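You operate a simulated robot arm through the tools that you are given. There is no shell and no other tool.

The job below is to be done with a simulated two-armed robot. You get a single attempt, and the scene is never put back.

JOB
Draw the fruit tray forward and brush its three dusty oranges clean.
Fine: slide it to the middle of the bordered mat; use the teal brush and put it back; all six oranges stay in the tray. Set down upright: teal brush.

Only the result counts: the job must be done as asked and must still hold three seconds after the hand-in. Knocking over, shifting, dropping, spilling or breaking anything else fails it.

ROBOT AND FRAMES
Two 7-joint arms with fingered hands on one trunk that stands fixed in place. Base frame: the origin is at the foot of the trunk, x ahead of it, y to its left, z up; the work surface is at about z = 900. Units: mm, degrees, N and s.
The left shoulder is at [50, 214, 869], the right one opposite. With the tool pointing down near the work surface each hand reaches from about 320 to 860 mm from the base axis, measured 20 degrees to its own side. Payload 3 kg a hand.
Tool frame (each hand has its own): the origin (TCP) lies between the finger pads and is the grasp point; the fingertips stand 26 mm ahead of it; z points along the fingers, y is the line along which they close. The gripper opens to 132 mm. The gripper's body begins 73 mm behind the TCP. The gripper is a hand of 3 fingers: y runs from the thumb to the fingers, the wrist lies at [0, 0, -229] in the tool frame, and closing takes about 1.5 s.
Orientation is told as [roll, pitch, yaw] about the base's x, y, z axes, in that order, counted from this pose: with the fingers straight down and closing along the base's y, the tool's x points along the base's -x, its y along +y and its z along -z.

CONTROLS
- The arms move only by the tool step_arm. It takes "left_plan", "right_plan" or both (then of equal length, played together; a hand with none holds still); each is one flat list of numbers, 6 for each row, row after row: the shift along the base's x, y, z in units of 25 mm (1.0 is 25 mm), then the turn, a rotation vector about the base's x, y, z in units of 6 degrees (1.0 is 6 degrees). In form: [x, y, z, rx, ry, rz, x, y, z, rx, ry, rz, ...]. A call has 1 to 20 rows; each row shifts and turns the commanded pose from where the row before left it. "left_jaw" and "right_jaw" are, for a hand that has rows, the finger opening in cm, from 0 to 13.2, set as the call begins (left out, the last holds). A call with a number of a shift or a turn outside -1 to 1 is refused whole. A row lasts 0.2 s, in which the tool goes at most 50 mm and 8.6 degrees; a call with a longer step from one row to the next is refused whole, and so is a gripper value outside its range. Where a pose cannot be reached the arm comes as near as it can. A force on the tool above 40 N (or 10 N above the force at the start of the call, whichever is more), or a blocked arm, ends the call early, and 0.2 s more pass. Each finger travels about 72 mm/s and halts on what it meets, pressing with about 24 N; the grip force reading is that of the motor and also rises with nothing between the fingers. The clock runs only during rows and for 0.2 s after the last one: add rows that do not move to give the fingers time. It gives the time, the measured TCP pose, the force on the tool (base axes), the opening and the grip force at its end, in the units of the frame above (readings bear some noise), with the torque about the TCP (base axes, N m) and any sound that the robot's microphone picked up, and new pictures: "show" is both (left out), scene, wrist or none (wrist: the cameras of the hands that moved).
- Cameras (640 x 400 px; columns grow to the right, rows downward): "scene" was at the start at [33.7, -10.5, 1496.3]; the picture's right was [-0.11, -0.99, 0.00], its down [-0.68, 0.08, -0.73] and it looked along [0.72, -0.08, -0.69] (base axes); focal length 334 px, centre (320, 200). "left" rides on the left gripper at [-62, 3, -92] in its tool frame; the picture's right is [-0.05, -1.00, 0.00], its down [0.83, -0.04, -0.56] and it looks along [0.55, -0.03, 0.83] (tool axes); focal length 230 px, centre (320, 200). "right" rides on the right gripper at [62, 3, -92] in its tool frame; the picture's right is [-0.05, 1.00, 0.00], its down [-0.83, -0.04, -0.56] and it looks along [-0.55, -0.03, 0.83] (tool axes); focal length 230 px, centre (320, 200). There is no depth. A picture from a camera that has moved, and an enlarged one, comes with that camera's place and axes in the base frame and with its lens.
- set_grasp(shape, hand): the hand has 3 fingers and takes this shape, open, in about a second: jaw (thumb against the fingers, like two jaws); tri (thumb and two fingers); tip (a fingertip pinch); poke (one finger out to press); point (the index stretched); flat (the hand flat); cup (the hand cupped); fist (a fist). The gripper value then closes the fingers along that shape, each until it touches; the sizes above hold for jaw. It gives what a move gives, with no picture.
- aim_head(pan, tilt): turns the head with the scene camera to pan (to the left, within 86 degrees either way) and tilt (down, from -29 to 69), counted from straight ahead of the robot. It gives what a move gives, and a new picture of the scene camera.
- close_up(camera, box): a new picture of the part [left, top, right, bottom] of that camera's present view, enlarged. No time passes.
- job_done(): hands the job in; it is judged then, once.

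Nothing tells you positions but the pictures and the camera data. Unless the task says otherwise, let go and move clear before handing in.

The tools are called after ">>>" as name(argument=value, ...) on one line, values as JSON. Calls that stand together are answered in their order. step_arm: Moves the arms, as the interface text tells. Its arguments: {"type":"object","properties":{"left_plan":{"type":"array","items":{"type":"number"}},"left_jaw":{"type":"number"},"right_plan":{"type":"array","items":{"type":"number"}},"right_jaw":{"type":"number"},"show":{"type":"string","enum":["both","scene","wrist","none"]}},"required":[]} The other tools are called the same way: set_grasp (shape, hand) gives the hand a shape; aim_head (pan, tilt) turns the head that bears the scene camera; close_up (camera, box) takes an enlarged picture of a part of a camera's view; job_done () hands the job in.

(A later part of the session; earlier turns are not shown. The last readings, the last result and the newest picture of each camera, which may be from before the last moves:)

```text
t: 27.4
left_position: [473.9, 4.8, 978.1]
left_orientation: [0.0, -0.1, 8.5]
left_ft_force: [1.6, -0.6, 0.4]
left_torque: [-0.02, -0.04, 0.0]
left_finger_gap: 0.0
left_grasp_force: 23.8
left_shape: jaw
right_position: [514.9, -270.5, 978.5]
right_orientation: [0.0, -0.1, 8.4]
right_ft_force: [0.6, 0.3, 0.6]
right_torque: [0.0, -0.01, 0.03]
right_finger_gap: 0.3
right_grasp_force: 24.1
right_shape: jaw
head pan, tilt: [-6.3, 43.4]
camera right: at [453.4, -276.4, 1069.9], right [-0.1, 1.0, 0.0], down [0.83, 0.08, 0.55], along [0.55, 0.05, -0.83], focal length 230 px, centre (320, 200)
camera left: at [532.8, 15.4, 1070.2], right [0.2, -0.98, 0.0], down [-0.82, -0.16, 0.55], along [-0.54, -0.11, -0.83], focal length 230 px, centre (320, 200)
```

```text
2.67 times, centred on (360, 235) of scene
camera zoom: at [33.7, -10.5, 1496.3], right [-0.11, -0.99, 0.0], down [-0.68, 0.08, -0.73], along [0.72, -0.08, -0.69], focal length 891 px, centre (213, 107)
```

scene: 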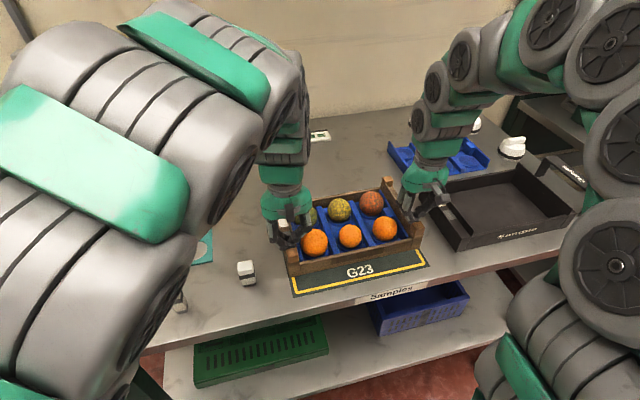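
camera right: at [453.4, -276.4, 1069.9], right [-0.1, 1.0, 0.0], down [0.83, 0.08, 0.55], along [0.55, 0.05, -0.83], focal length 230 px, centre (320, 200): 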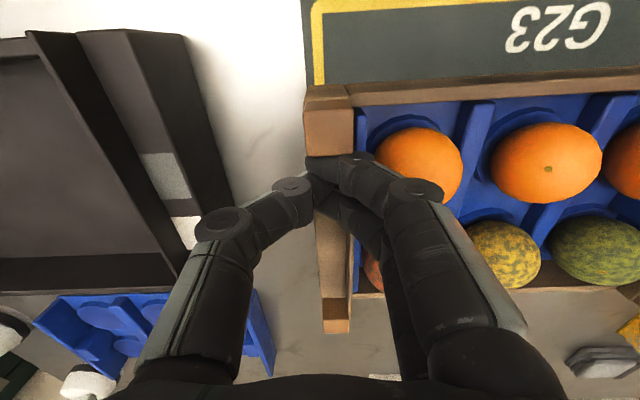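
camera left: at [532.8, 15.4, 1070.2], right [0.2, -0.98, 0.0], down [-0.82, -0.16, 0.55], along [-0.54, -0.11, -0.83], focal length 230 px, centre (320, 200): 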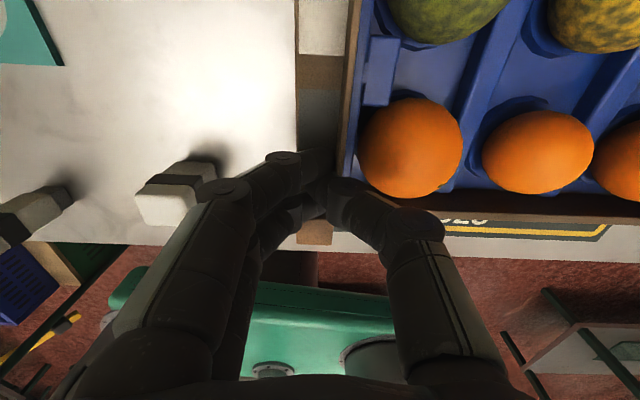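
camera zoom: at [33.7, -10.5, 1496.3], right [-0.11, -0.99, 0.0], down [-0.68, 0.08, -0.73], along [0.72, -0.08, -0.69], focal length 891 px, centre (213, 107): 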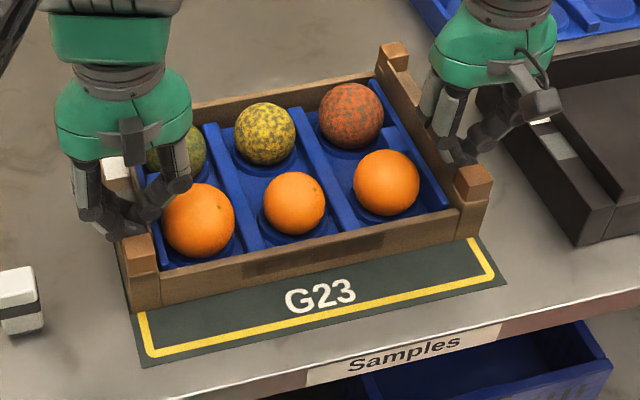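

>>> close_up(camera="scene", box=[290, 250, 354, 300])

>>> close_up(camera="scene", box=[390, 220, 454, 270])

>>> close_up(camera="scene", box=[370, 170, 434, 220])

```text
8.00 times, centred on (322, 275) of scene
camera zoom: at [33.7, -10.5, 1496.3], right [-0.11, -0.99, 0.0], down [-0.68, 0.08, -0.73], along [0.72, -0.08, -0.69], focal length 2672 px, centre (304, -400)
```

zoom: 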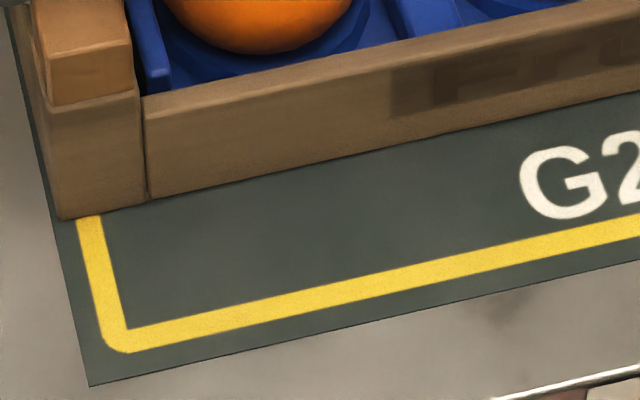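

```text
8.00 times, centred on (422, 245) of scene
camera zoom: at [33.7, -10.5, 1496.3], right [-0.11, -0.99, 0.0], down [-0.68, 0.08, -0.73], along [0.72, -0.08, -0.69], focal length 2672 px, centre (-496, -160)
```

zoom: 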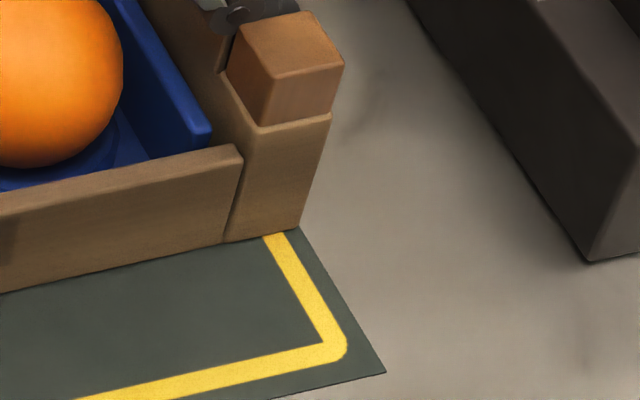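

```text
8.00 times, centred on (402, 195) of scene
camera zoom: at [33.7, -10.5, 1496.3], right [-0.11, -0.99, 0.0], down [-0.68, 0.08, -0.73], along [0.72, -0.08, -0.69], focal length 2672 px, centre (-336, 240)
```

zoom: 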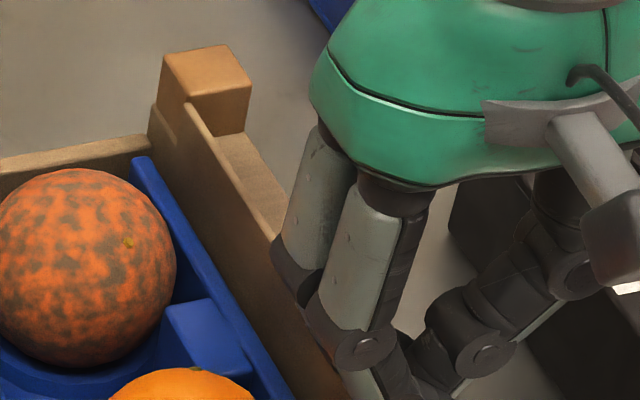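

The tray is centred sideways to within 1 mm of the mat and its front edge is 50 mm from the mat's front edge. With a depth of about 186 mm, it needs roughly another 28 mm.

>>> step_arm(left_plan=[-0.188, -0.0278, 0, 0, 0, 0, -0.188, -0.0278, 0, 0, 0, 0, -0.188, -0.0278, 0, 0, 0, 0, -0.188, -0.0278, 0, 0, 0, 0, -0.188, -0.0278, 0, 0, 0, 0, -0.16, -0.0236, 0, 0, 0, 0, 0, 0, 0, 0, 0, 0], right_plan=[-0.188, -0.0278, 0, 0, 0, 0, -0.188, -0.0278, 0, 0, 0, 0, -0.188, -0.0278, 0, 0, 0, 0, -0.188, -0.0278, 0, 0, 0, 0, -0.188, -0.0278, 0, 0, 0, 0, -0.16, -0.0236, 0, 0, 0, 0, 0, 0, 0, 0, 0, 0])

>>> close_up(camera="scene", box=[290, 250, 354, 300])

>>> close_up(camera="scene", box=[390, 220, 454, 270])

```text
t: 29.0
left_position: [444.5, -1.0, 978.2]
left_orientation: [0.0, 0.0, 8.4]
left_ft_force: [1.6, 0.8, 0.3]
left_torque: [-0.03, -0.01, 0.01]
left_finger_gap: 0.0
left_grasp_force: 24.0
left_shape: jaw
right_position: [488.2, -275.0, 979.0]
right_orientation: [-0.1, 0.0, 8.5]
right_ft_force: [1.8, 1.3, 0.3]
right_torque: [0.03, -0.02, 0.02]
right_finger_gap: 0.0
right_grasp_force: 24.2
right_shape: jaw
head pan, tilt: [-6.3, 43.4]
camera right: at [426.4, -280.5, 1070.2], right [-0.09, 1.0, 0.0], down [0.83, 0.08, 0.56], along [0.55, 0.05, -0.83], focal length 230 px, centre (320, 200)
camera left: at [505.1, 11.3, 1069.8], right [0.2, -0.98, 0.0], down [-0.82, -0.16, 0.55], along [-0.54, -0.11, -0.83], focal length 230 px, centre (320, 200)
```

scene: 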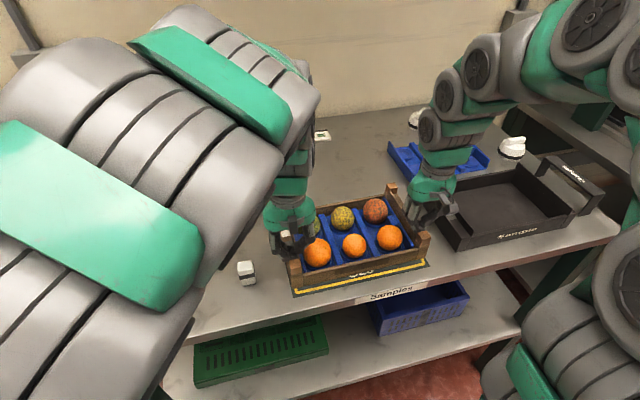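
right: 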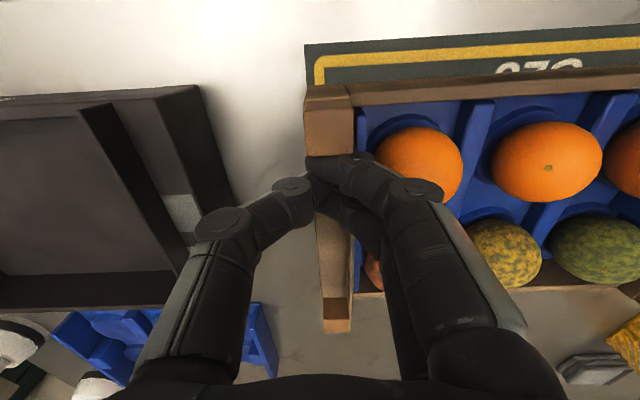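
left: 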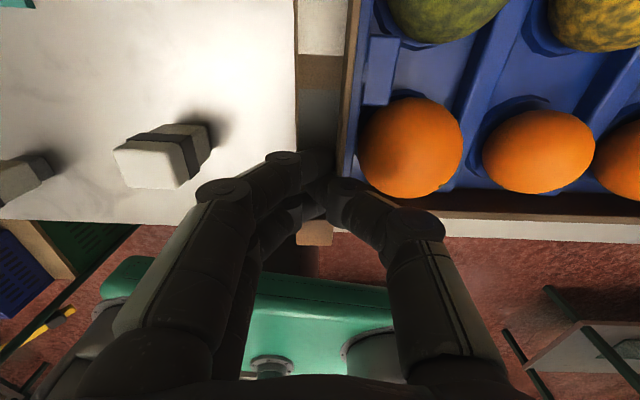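

```text
8.00 times, centred on (322, 275) of scene
camera zoom: at [33.8, -10.5, 1496.3], right [-0.11, -0.99, 0.0], down [-0.68, 0.07, -0.73], along [0.72, -0.08, -0.69], focal length 2672 px, centre (304, -400)
```

zoom: 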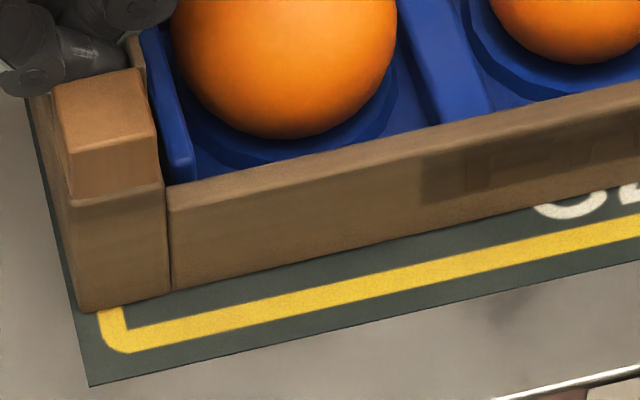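

```text
8.00 times, centred on (422, 245) of scene
camera zoom: at [33.8, -10.5, 1496.3], right [-0.11, -0.99, 0.0], down [-0.68, 0.07, -0.73], along [0.72, -0.08, -0.69], focal length 2672 px, centre (-496, -160)
```

zoom: 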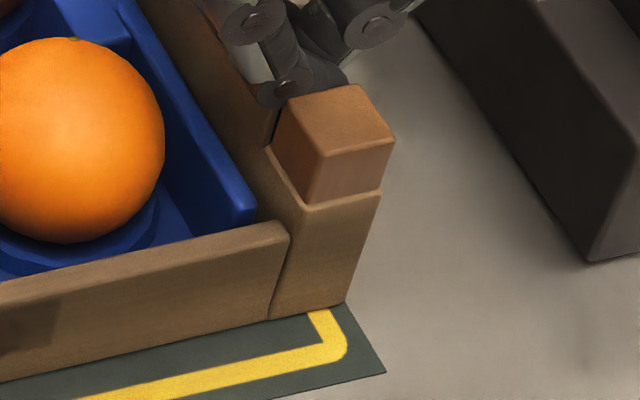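

Front margin is now about 22 mm with the sideways offset under 1 mm. I'll back the fingers off the posts, lift both hands clear, and check the rear margin with the left wrist camera.

>>> step_arm(left_plan=[0.12, 0.018, 0, 0, 0, 0, 0, 0, 0.5, 0, 0, 0, 0, 0, 1, 0, 0, 0, 0, 0, 1, 0, 0, 0, 0, 0, 1, 0, 0, 0, 0.5, 0, 1, 0, 0, 0, 0.9, 0, 0.7, 0, 0, 0, 1, 0, 0.5, 0, 0, 0, 1, 0, 0.3, 0, 0, 0, 1, 0, 0.3, 0, 0, 0, 1, 0, 0, 0, 0, 0, 1, 0, 0, 0, 0, 0], right_plan=[0.12, 0.018, 0, 0, 0, 0, 0, 0, 0.5, 0, 0, 0, 0, 0, 1, 0, 0, 0, 0, 0, 1, 0, 0, 0, 0, 0, 1, 0, 0, 0, 0, 0, 1, 0, 0, 0, 0, -0.3, 1, 0, 0, 0, -0.3, -0.5, 0.5, 0, 0, 0, -0.3, -0.8, 0.3, 0, 0, 0, -0.3, -0.8, 0.3, 0, 0, 0, -0.3, -0.8, 0, 0, 0, 0, -0.3, -0.8, 0, 0, 0, 0])

>>> close_up(camera="scene", box=[260, 170, 460, 300])

```text
t: 31.6
left_position: [609.0, 1.4, 1136.1]
left_orientation: [0.0, -0.1, 8.4]
left_ft_force: [-0.3, -0.5, 0.3]
left_torque: [-0.02, 0.01, -0.03]
left_finger_gap: 0.1
left_grasp_force: 24.4
left_shape: jaw
right_position: [454.6, -374.1, 1142.3]
right_orientation: [0.0, 0.0, 8.3]
right_ft_force: [0.3, 0.3, 0.0]
right_torque: [0.0, 0.02, -0.03]
right_finger_gap: 0.0
right_grasp_force: 23.8
right_shape: jaw
head pan, tilt: [-6.3, 43.4]
camera right: at [391.9, -379.6, 1235.0], right [-0.09, 1.0, 0.0], down [0.83, 0.08, 0.56], along [0.55, 0.05, -0.83], focal length 230 px, centre (320, 200)
camera left: at [669.0, 11.9, 1227.8], right [0.2, -0.98, 0.0], down [-0.82, -0.16, 0.55], along [-0.54, -0.11, -0.83], focal length 230 px, centre (320, 200)
```

scene: 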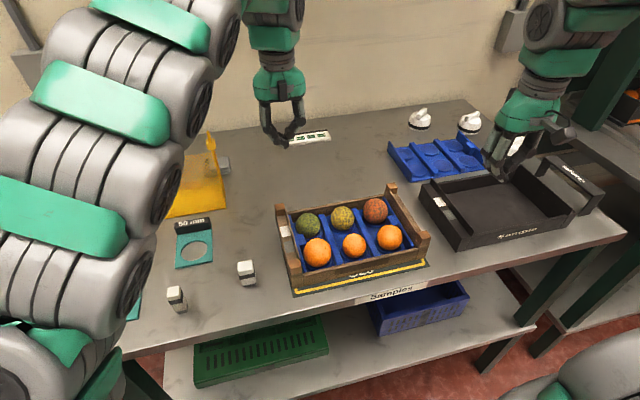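
right: 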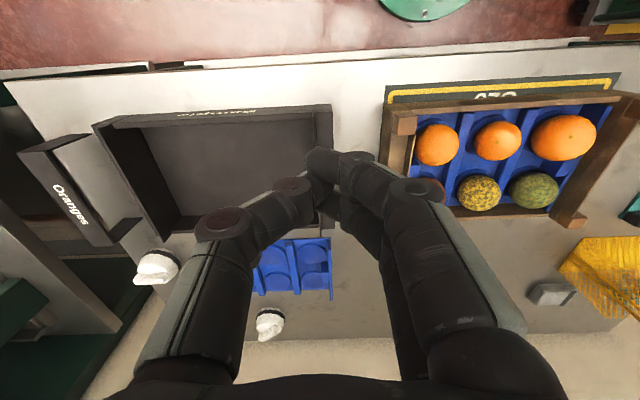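
left: 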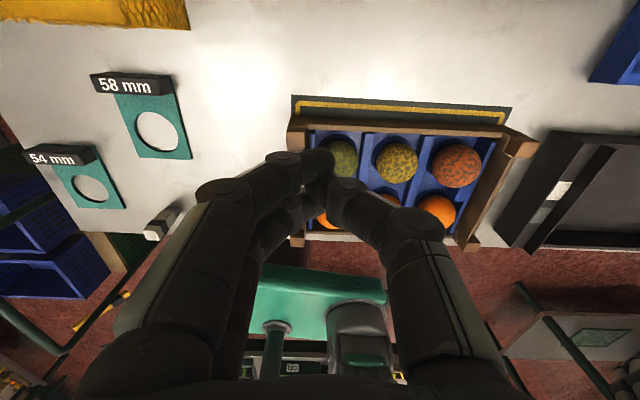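

```text
3.08 times, centred on (360, 235) of scene
camera zoom: at [33.7, -10.5, 1496.3], right [-0.11, -0.99, 0.0], down [-0.68, 0.08, -0.73], along [0.72, -0.08, -0.69], focal length 1028 px, centre (197, 92)
```

zoom: 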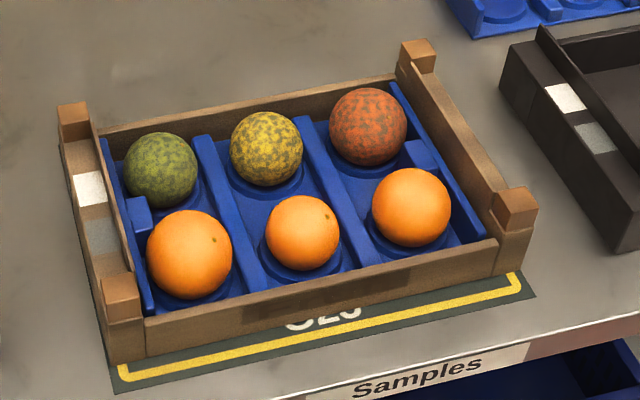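

>>> close_up(camera="left", box=[280, 85, 420, 175])

>>> close_up(camera="left", box=[420, 85, 560, 175])

>>> close_up(camera="right", box=[360, 60, 640, 240])

```text
4.44 times, centred on (350, 130) of left
camera zoom: at [669.0, 11.9, 1227.8], right [0.2, -0.98, 0.0], down [-0.82, -0.16, 0.55], along [-0.54, -0.11, -0.83], focal length 1022 px, centre (187, 511)
```

zoom: 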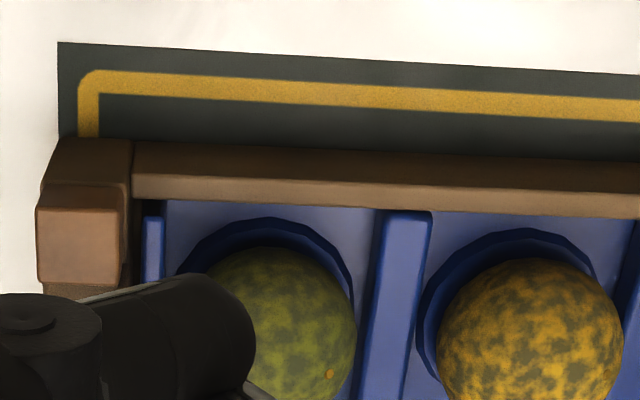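

```text
4.44 times, centred on (490, 130) of left
camera zoom: at [669.0, 11.9, 1227.8], right [0.2, -0.98, 0.0], down [-0.82, -0.16, 0.55], along [-0.54, -0.11, -0.83], focal length 1022 px, centre (-436, 511)
```

zoom: 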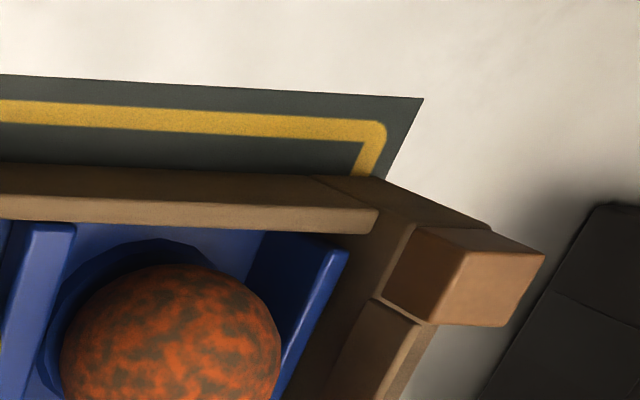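

```text
2.22 times, centred on (500, 150) of right
camera zoom: at [391.9, -379.6, 1235.0], right [-0.09, 1.0, 0.0], down [0.83, 0.08, 0.56], along [0.55, 0.05, -0.83], focal length 511 px, centre (-80, 311)
```

zoom: 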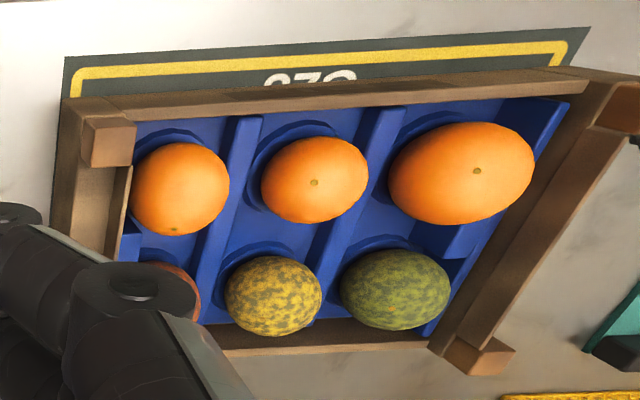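

The rear margin is about 26 mm against 22 mm in front, so the tray is within about 2 mm of the mat's centre. Next I'll bring the left hand round and pitch it to look at the teal brush behind the basket.

>>> step_arm(left_plan=[0, 0.94, 0.3, 0, 0, 0, 0, 0.94, 0.3, 0, 0, 0, 0, 0.94, 0.3, 0.146, -0.985, 0, 0, 0.94, 0.3, 0.146, -0.985, 0, 0, 0.94, 0.3, 0.146, -0.985, 0, 0, 0.94, 0.3, 0.146, -0.985, 0, 0, 0.94, 0.3, 0.146, -0.985, 0, 0, 0.94, 0.3, 0.146, -0.985, 0, 0, 0.94, 0, 0.146, -0.985, 0, 0, 0.94, 0, 0.146, -0.985, 0, 0, 0.94, 0, 0.146, -0.985, 0, 0, 0.94, 0, 0.146, -0.985, 0, 0, 0.94, 0, 0, 0, 0, 0, 0.94, 0, 0, 0, 0], left_jaw=13.2)

>>> close_up(camera="left", box=[220, 40, 420, 165])

>>> close_up(camera="scene", box=[110, 140, 240, 230])

```text
t: 34.6
left_position: [609.2, 329.5, 1195.4]
left_orientation: [0.1, -59.9, 8.3]
left_ft_force: [-0.3, -0.5, 0.0]
left_torque: [0.0, 0.03, 0.02]
left_finger_gap: 131.8
left_grasp_force: 0.0
left_shape: jaw
right_position: [454.6, -373.9, 1142.9]
right_orientation: [0.0, 0.0, 8.4]
right_ft_force: [1.2, -0.2, 0.6]
right_torque: [-0.01, 0.02, 0.0]
right_finger_gap: 0.0
right_grasp_force: 24.3
right_shape: jaw
head pan, tilt: [-6.3, 43.4]
camera left: at [559.9, 324.1, 1294.4], right [0.17, -0.98, 0.04], down [-0.88, -0.17, -0.44], along [0.44, 0.04, -0.9], focal length 230 px, centre (320, 200)
```

scene: 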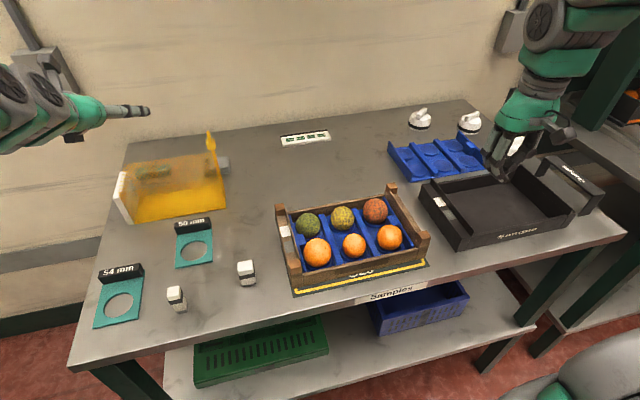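
left: 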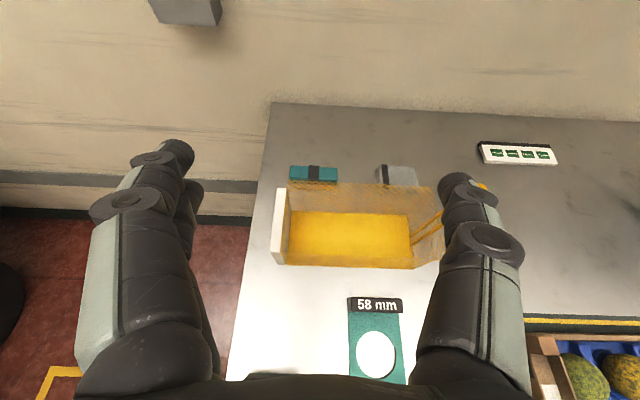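

```text
3.20 times, centred on (320, 102) of left
camera zoom: at [559.9, 324.1, 1294.4], right [0.17, -0.98, 0.04], down [-0.88, -0.17, -0.44], along [0.44, 0.04, -0.9], focal length 736 px, centre (320, 512)
```

zoom: 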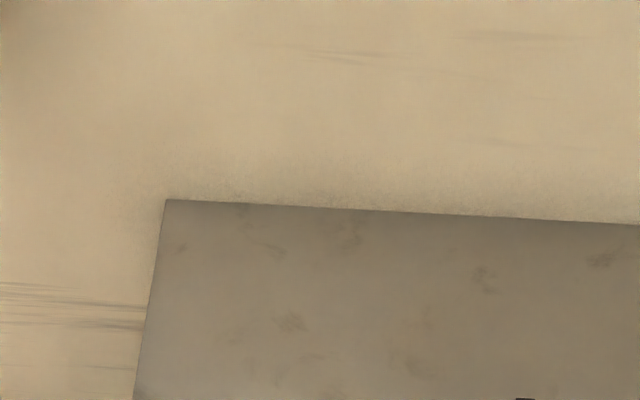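

```text
4.44 times, centred on (175, 185) of scene
camera zoom: at [33.7, -10.5, 1496.3], right [-0.11, -0.99, 0.0], down [-0.68, 0.08, -0.73], along [0.72, -0.08, -0.69], focal length 1485 px, centre (964, 267)
```

zoom: 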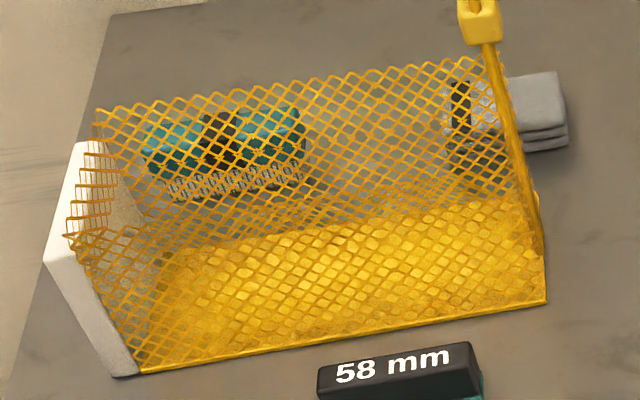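

>>> close_up(camera="left", box=[265, 145, 455, 275])

>>> close_up(camera="left", box=[280, 155, 350, 200])

>>> close_up(camera="scene", box=[130, 155, 186, 190])

```text
3.08 times, centred on (360, 210) of left
camera zoom: at [559.9, 324.1, 1294.4], right [0.17, -0.98, 0.04], down [-0.88, -0.17, -0.44], along [0.44, 0.04, -0.9], focal length 708 px, centre (197, 169)
```

zoom: 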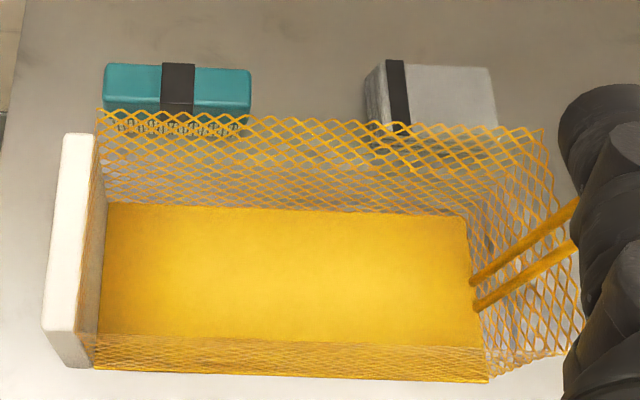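

```text
8.89 times, centred on (315, 178) of left
camera zoom: at [559.9, 324.1, 1294.4], right [0.17, -0.98, 0.04], down [-0.88, -0.17, -0.44], along [0.44, 0.04, -0.9], focal length 2045 px, centre (364, 400)
```

zoom: 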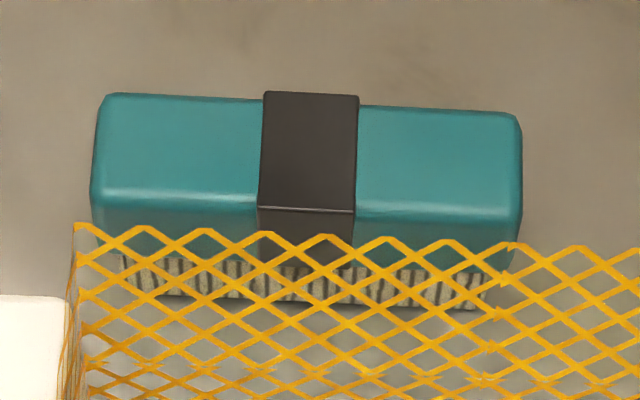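

```text
11.43 times, centred on (158, 172) of scene
camera zoom: at [33.7, -10.5, 1496.3], right [-0.11, -0.99, 0.0], down [-0.68, 0.08, -0.73], along [0.72, -0.08, -0.69], focal length 3818 px, centre (2171, 514)
```

zoom: 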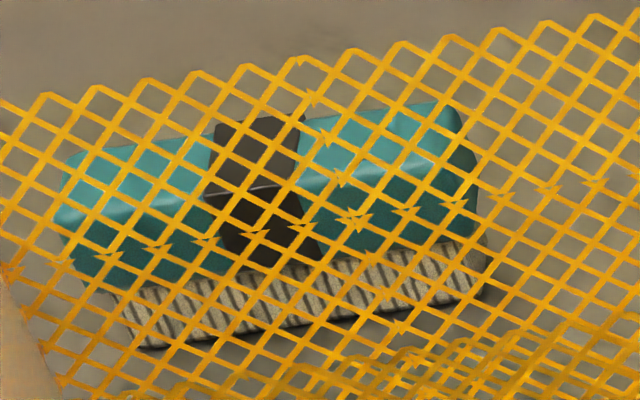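

The teal brush is now well located. Its body is about 88 x 28 mm, spans z 922–942 on 20 mm bristles, and is centred near (786, 358) with a yaw of about 8°. I'll bring the left hand above it, pitched -15°, with jaws at 110 mm to take it by its ends.

>>> step_arm(left_plan=[0.885, 0.1425, -0.8, -0.136, 0.928, 0, 0.885, 0.1425, -0.8, -0.136, 0.928, 0, 0.885, 0.1425, -0.8, -0.136, 0.928, 0, 0.885, 0.1425, -0.8, -0.136, 0.928, 0, 0.885, 0.1425, -0.8, -0.136, 0.928, 0, 0.885, 0.1425, -0.8, -0.136, 0.928, 0, 0.885, 0.1425, -0.8, -0.136, 0.928, 0, 0.885, 0.1425, -0.8, -0.136, 0.928, 0], left_jaw=11.0)

>>> close_up(camera="scene", box=[110, 110, 240, 200])

>>> close_up(camera="left", box=[200, 100, 440, 260])

```text
t: 36.4
left_position: [785.9, 356.9, 1036.5]
left_orientation: [0.0, -14.8, 8.3]
left_ft_force: [0.0, -0.6, -0.4]
left_torque: [-0.02, -0.03, 0.02]
left_finger_gap: 110.1
left_grasp_force: 0.0
left_shape: jaw
right_position: [454.4, -373.6, 1141.1]
right_orientation: [0.1, -0.1, 8.4]
right_ft_force: [0.5, -0.3, 0.2]
right_torque: [0.03, 0.05, -0.02]
right_finger_gap: 0.0
right_grasp_force: 23.9
right_shape: jaw
head pan, tilt: [-6.3, 43.4]
camera left: at [820.6, 365.0, 1141.0], right [0.2, -0.98, 0.01], down [-0.93, -0.18, 0.33], along [-0.32, -0.07, -0.95], focal length 230 px, centre (320, 200)
```

scene: 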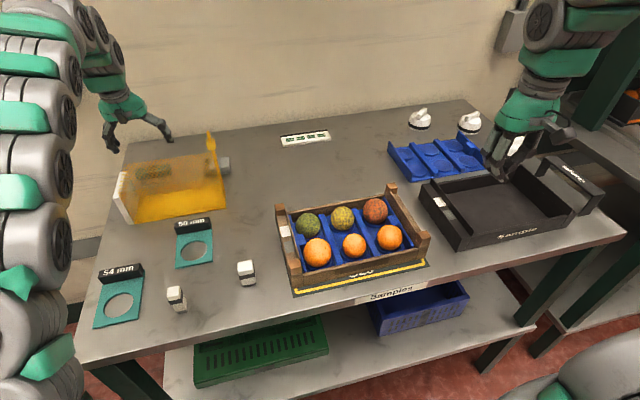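
left: 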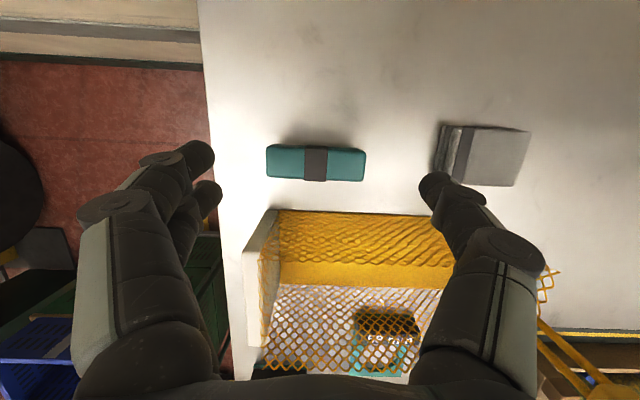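

```text
4.44 times, centred on (175, 155) of scene
camera zoom: at [33.8, -10.5, 1496.3], right [-0.11, -0.99, 0.0], down [-0.68, 0.07, -0.73], along [0.72, -0.08, -0.69], focal length 1485 px, centre (964, 400)
```

zoom: 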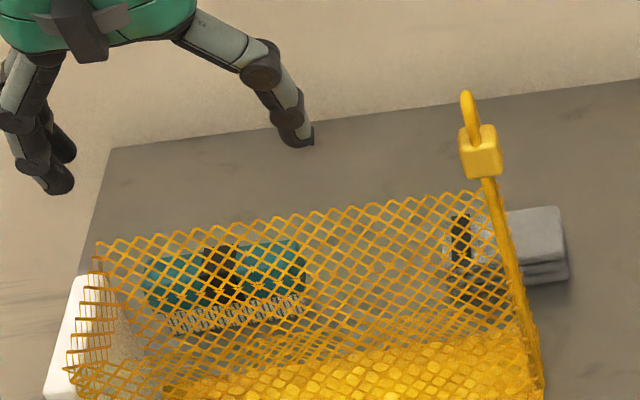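

```text
2.50 times, centred on (320, 180) of left
camera zoom: at [820.6, 365.0, 1141.0], right [0.2, -0.98, 0.01], down [-0.93, -0.18, 0.33], along [-0.32, -0.07, -0.95], focal length 575 px, centre (320, 250)
```

zoom: 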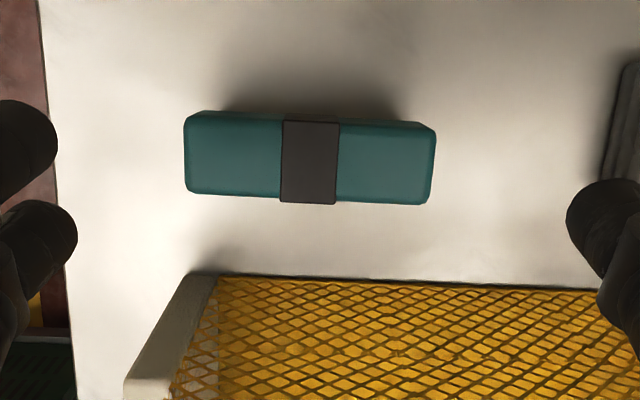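

The brush is centred between the fingers. I'll descend, pausing just above the final height.

>>> step_arm(left_plan=[0, 0.07, -0.6, 0, 0, 0, 0, 0, -0.6, 0, 0, 0, 0, 0, -0.6, 0, 0, 0, 0, 0, -0.6, 0, 0, 0, 0, 0, -0.6, 0, 0, 0, 0, 0, -0.4, 0, 0, 0])

>>> close_up(camera="scene", box=[110, 110, 240, 200])

>>> close_up(camera="left", box=[180, 60, 460, 250])

```text
t: 37.8
left_position: [784.9, 359.5, 950.0]
left_orientation: [0.1, -14.8, 8.3]
left_ft_force: [-0.8, -1.1, 0.0]
left_torque: [-0.01, 0.01, 0.02]
left_finger_gap: 110.0
left_grasp_force: 0.1
left_shape: jaw
right_position: [454.2, -374.0, 1141.6]
right_orientation: [-0.1, 0.0, 8.4]
right_ft_force: [-0.7, 0.8, -0.1]
right_torque: [0.06, 0.02, 0.0]
right_finger_gap: 0.0
right_grasp_force: 24.3
right_shape: jaw
head pan, tilt: [-6.3, 43.4]
camera left: at [820.4, 367.4, 1054.7], right [0.2, -0.98, 0.01], down [-0.93, -0.18, 0.33], along [-0.32, -0.07, -0.95], focal length 230 px, centre (320, 200)
```

scene: 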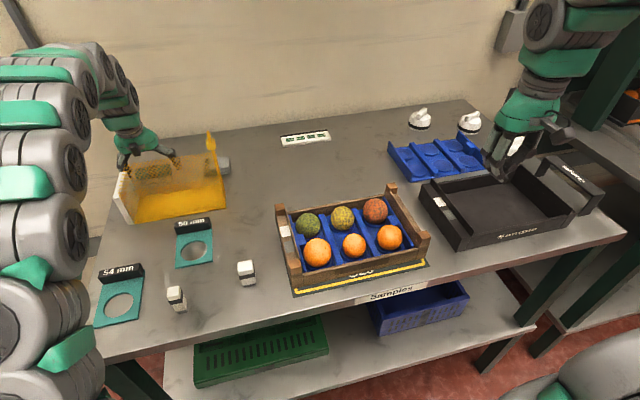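
left: 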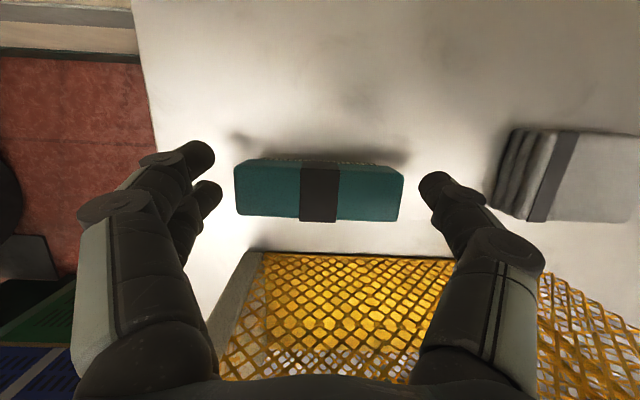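

```text
4.44 times, centred on (175, 155) of scene
camera zoom: at [33.7, -10.5, 1496.3], right [-0.11, -0.99, 0.0], down [-0.68, 0.08, -0.73], along [0.72, -0.08, -0.69], focal length 1485 px, centre (964, 400)
```

zoom: 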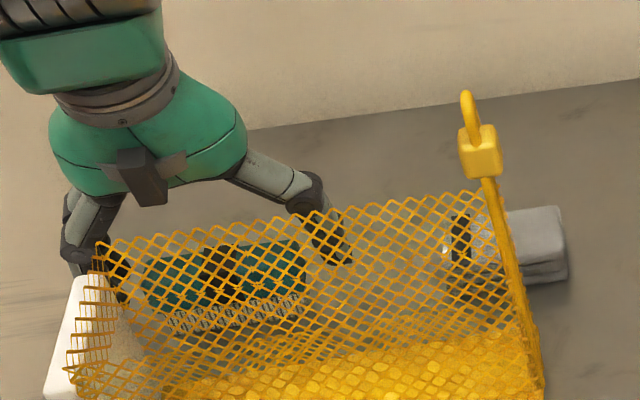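

```text
2.11 times, centred on (320, 155) of left
camera zoom: at [820.4, 367.4, 1054.7], right [0.2, -0.98, 0.01], down [-0.93, -0.18, 0.33], along [-0.32, -0.07, -0.95], focal length 484 px, centre (320, 295)
```

zoom: 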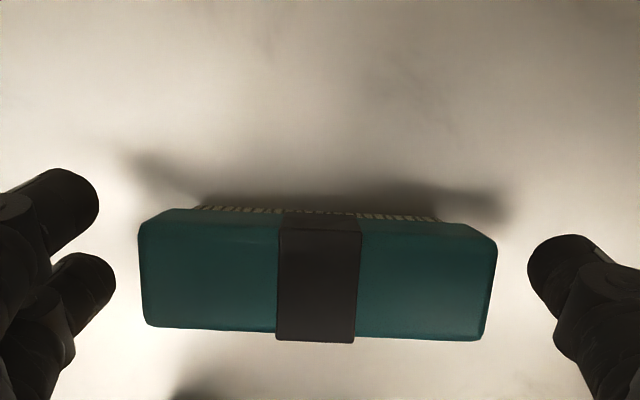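

Fingers are clear on both sides. I'll shift 3 mm back so the pads centre on the brush, drop 5 mm, and close on its ends.

>>> step_arm(left_plan=[-0.12, -0.01, -0.1, 0, 0, 0, 0, 0, -0.1, 0, 0, 0], show="none")

>>> step_arm(left_plan=[0, 0, 0, 0, 0, 0, 0, 0, 0, 0, 0, 0, 0, 0, 0, 0, 0, 0, 0, 0, 0, 0, 0, 0, 0, 0, 0, 0, 0, 0], left_jaw=7.5)

>>> close_up(camera="left", box=[180, 60, 460, 250])

>>> close_up(camera="scene", box=[110, 120, 240, 210])

```text
t: 38.4
left_position: [782.5, 360.4, 945.6]
left_orientation: [0.2, -14.8, 8.4]
left_ft_force: [-0.1, -0.4, 0.3]
left_torque: [-0.01, -0.01, 0.01]
left_finger_gap: 110.2
left_grasp_force: 0.0
left_shape: jaw
right_position: [454.7, -373.1, 1142.5]
right_orientation: [0.0, 0.0, 8.5]
right_ft_force: [0.8, 0.6, -0.4]
right_torque: [-0.04, 0.01, -0.03]
right_finger_gap: 0.1
right_grasp_force: 24.0
right_shape: jaw
head pan, tilt: [-6.3, 43.4]
```

```text
t: 39.6
left_position: [783.2, 358.3, 945.9]
left_orientation: [0.0, -14.7, 8.5]
left_ft_force: [-0.6, 0.1, -0.5]
left_torque: [-0.01, 0.0, 0.01]
left_finger_gap: 83.0
left_grasp_force: 24.1
left_shape: jaw
right_position: [455.1, -375.3, 1143.6]
right_orientation: [0.0, 0.0, 8.5]
right_ft_force: [-0.7, 0.2, 0.2]
right_torque: [0.0, 0.0, 0.04]
right_finger_gap: 0.0
right_grasp_force: 24.3
right_shape: jaw
head pan, tilt: [-6.3, 43.4]
camera left: at [817.5, 367.1, 1049.9], right [0.2, -0.98, 0.01], down [-0.93, -0.18, 0.33], along [-0.32, -0.07, -0.95], focal length 230 px, centre (320, 200)
```

scene: 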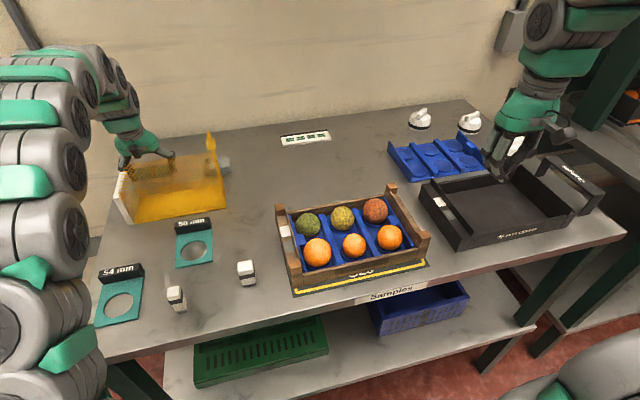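
left: 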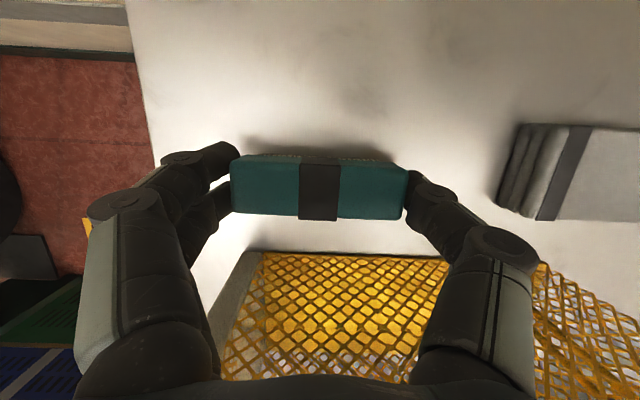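

```text
2.11 times, centred on (320, 155) of left
camera zoom: at [817.5, 367.1, 1049.9], right [0.2, -0.98, 0.01], down [-0.93, -0.18, 0.33], along [-0.32, -0.07, -0.95], focal length 484 px, centre (320, 295)
```

zoom: 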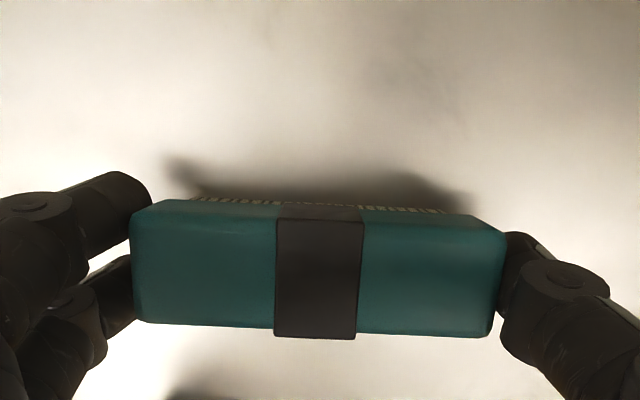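

```text
4.44 times, centred on (175, 165) of scene
camera zoom: at [33.7, -10.5, 1496.3], right [-0.11, -0.99, 0.0], down [-0.68, 0.08, -0.73], along [0.72, -0.08, -0.69], focal length 1485 px, centre (964, 356)
```

zoom: 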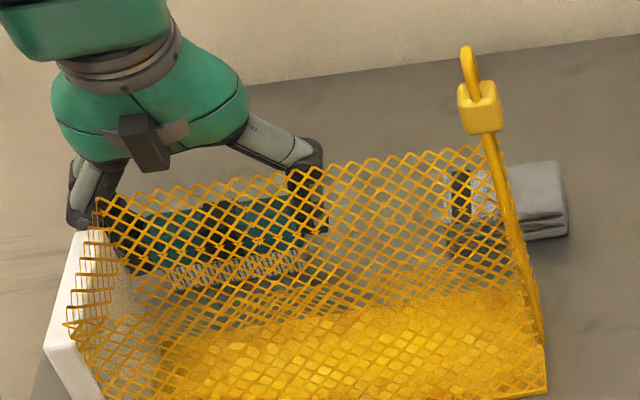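

The brush is gripped (gap 83 mm, 24 N). I'll lift it gently straight up and check that it comes along.

>>> step_arm(left_plan=[0, 0, 0.2, 0, 0, 0, 0, 0, 0.3, 0, 0, 0, 0, 0, 0.4, 0, 0, 0, 0, 0, 0.5, 0, 0, 0, 0, 0, 0.5, 0, 0, 0, 0, 0, 0.5, 0, 0, 0, 0, 0, 0.5, 0, 0, 0, 0, 0, 0.5, 0, 0, 0])

>>> close_up(camera="left", box=[180, 60, 460, 250])

>>> close_up(camera="scene", box=[110, 90, 240, 180])

```text
t: 41.4
left_position: [780.9, 360.4, 1030.9]
left_orientation: [0.2, -14.6, 8.4]
left_ft_force: [-0.4, 0.0, -0.7]
left_torque: [-0.02, 0.0, 0.0]
left_finger_gap: 83.1
left_grasp_force: 24.0
left_shape: jaw
right_position: [454.5, -374.5, 1142.4]
right_orientation: [0.0, 0.0, 8.4]
right_ft_force: [-0.1, -0.4, 0.3]
right_torque: [0.02, -0.01, 0.0]
right_finger_gap: 0.0
right_grasp_force: 23.7
right_shape: jaw
head pan, tilt: [-6.3, 43.4]
camera left: at [816.5, 367.9, 1135.0], right [0.2, -0.98, 0.01], down [-0.93, -0.18, 0.33], along [-0.32, -0.08, -0.94], focal length 230 px, centre (320, 200)
```

scene: 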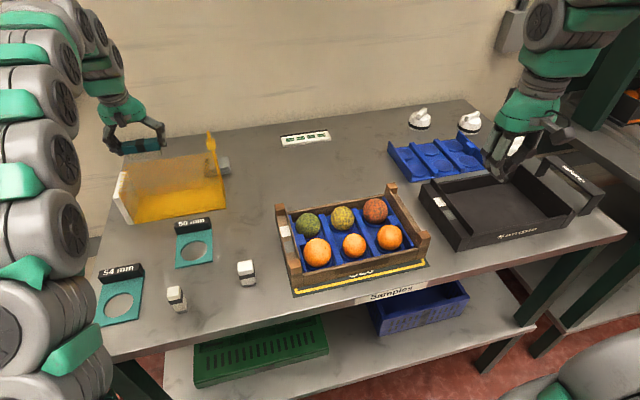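
left: 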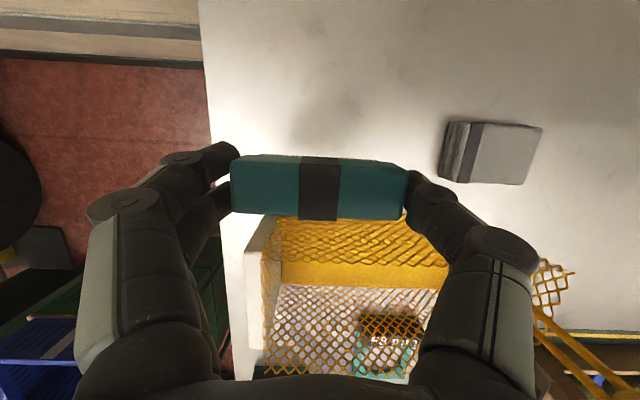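

```text
2.11 times, centred on (320, 155) of left
camera zoom: at [816.5, 367.9, 1135.0], right [0.2, -0.98, 0.01], down [-0.93, -0.18, 0.33], along [-0.32, -0.08, -0.94], focal length 484 px, centre (320, 295)
```

zoom: 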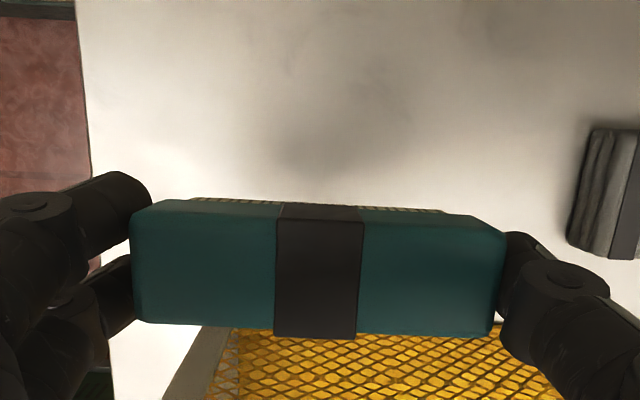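

```text
4.44 times, centred on (175, 135) of scene
camera zoom: at [33.7, -10.5, 1496.3], right [-0.11, -0.99, 0.0], down [-0.68, 0.07, -0.73], along [0.72, -0.08, -0.69], focal length 1485 px, centre (964, 489)
```

zoom: 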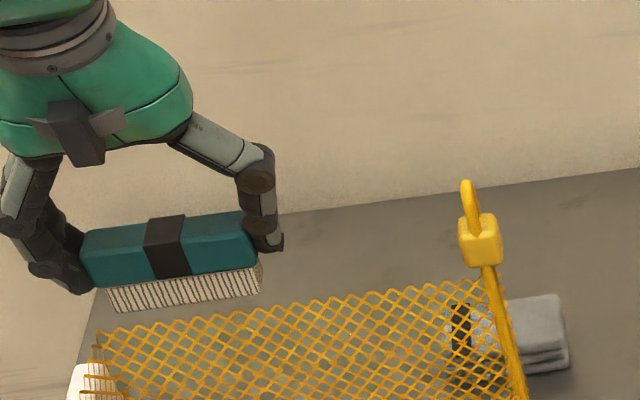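

The brush is held level with bristles down. I'll carry it up and over the basket, then across to the tray.

>>> step_arm(left_plan=[-0.35, -0.07, 0.6, 0, 0, 0, -0.35, -0.07, 0.6, 0, 0, 0, -0.35, -0.07, 0.6, 0, 0, 0, -0.886, -0.143, 0.2, 0, 0, 0, -0.886, -0.143, 0.2, 0, 0, 0, -0.886, -0.143, 0.2, 0, 0, 0, -0.886, -0.143, 0.2, 0, 0, 0, -0.886, -0.143, 0.2, 0, 0, 0, -0.886, -0.143, 0.2, 0, 0, 0, -0.886, -0.143, 0.2, 0, 0, 0], show="scene")

>>> step_arm(left_plan=[-0.109, -0.957, -0.143, 0, 0, 0, -0.109, -0.957, -0.143, 0, 0, 0, -0.109, -0.957, -0.143, 0, 0, 0, -0.109, -0.957, -0.143, 0, 0, 0, -0.109, -0.957, -0.143, 0, 0, 0, -0.109, -0.957, -0.143, 0, 0, 0, -0.109, -0.957, -0.143, 0, 0, 0, -0.109, -0.957, -0.143, 0, 0, 0, -0.109, -0.957, -0.143, 0, 0, 0, -0.109, -0.957, -0.143, 0, 0, 0, -0.109, -0.957, -0.143, 0, 0, 0, -0.109, -0.957, -0.143, 0, 0, 0, -0.109, -0.957, -0.143, 0, 0, 0, -0.109, -0.957, -0.143, 0, 0, 0])

>>> close_up(camera="scene", box=[260, 150, 440, 270])

```text
t: 43.6
left_position: [598.3, 328.0, 1109.3]
left_orientation: [0.1, -14.7, 8.4]
left_ft_force: [-0.7, 0.0, -0.6]
left_torque: [-0.01, -0.02, 0.01]
left_finger_gap: 82.6
left_grasp_force: 24.3
left_shape: jaw
right_position: [453.7, -373.8, 1143.1]
right_orientation: [0.0, 0.0, 8.4]
right_ft_force: [-0.3, 0.6, 0.1]
right_torque: [-0.02, -0.02, 0.02]
right_finger_gap: 0.1
right_grasp_force: 24.0
right_shape: jaw
head pan, tilt: [-6.3, 43.4]
```

scene: 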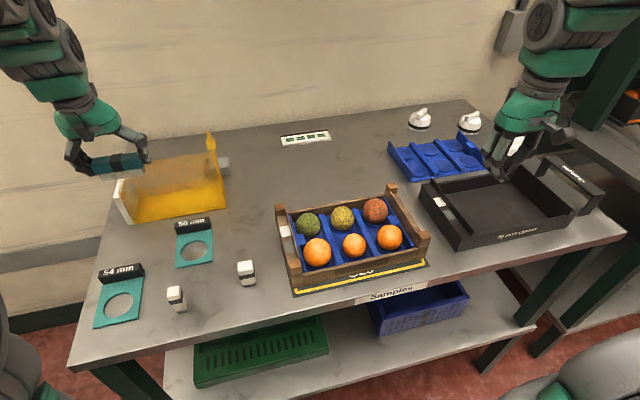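

```text
t: 46.6
left_position: [564.1, -5.8, 1059.2]
left_orientation: [0.1, -14.7, 8.4]
left_ft_force: [-1.2, 1.0, -0.8]
left_torque: [0.01, 0.0, 0.03]
left_finger_gap: 83.0
left_grasp_force: 23.5
left_shape: jaw
right_position: [454.8, -373.1, 1143.3]
right_orientation: [-0.1, -0.1, 8.5]
right_ft_force: [0.3, -0.6, -0.8]
right_torque: [-0.01, 0.02, -0.04]
right_finger_gap: 0.0
right_grasp_force: 23.8
right_shape: jaw
head pan, tilt: [-6.3, 43.4]
camera left: at [598.2, 1.5, 1163.5], right [0.2, -0.98, 0.01], down [-0.93, -0.18, 0.33], along [-0.32, -0.07, -0.95], focal length 230 px, centre (320, 200)
```

scene: 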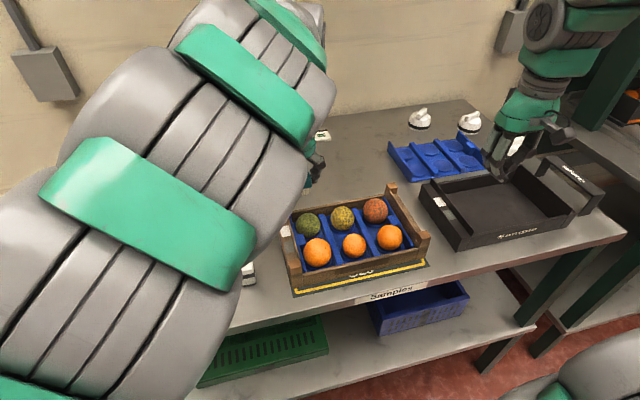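
left: 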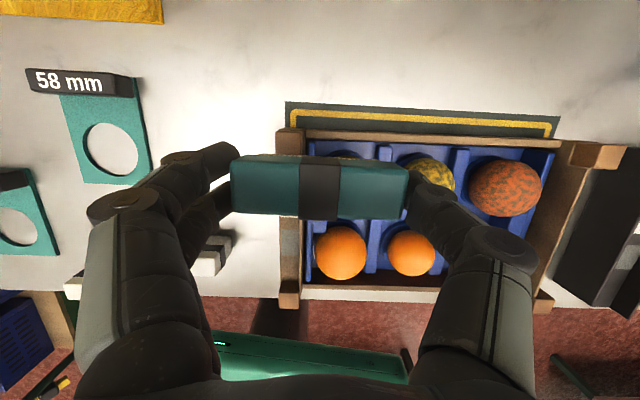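

```text
3.33 times, centred on (350, 210) of scene
camera zoom: at [33.7, -10.6, 1496.3], right [-0.11, -0.99, 0.0], down [-0.68, 0.08, -0.73], along [0.72, -0.08, -0.69], focal length 1114 px, centre (220, 167)
```

zoom: 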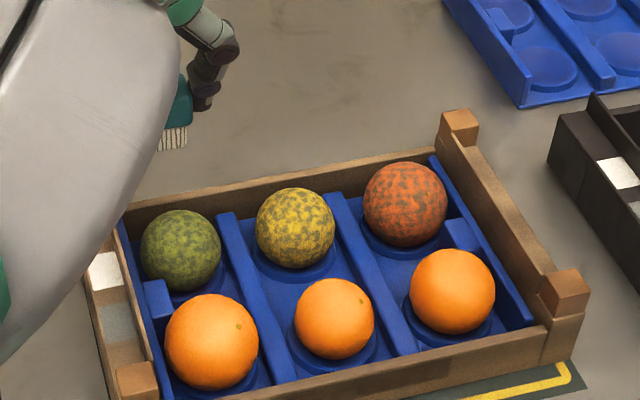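

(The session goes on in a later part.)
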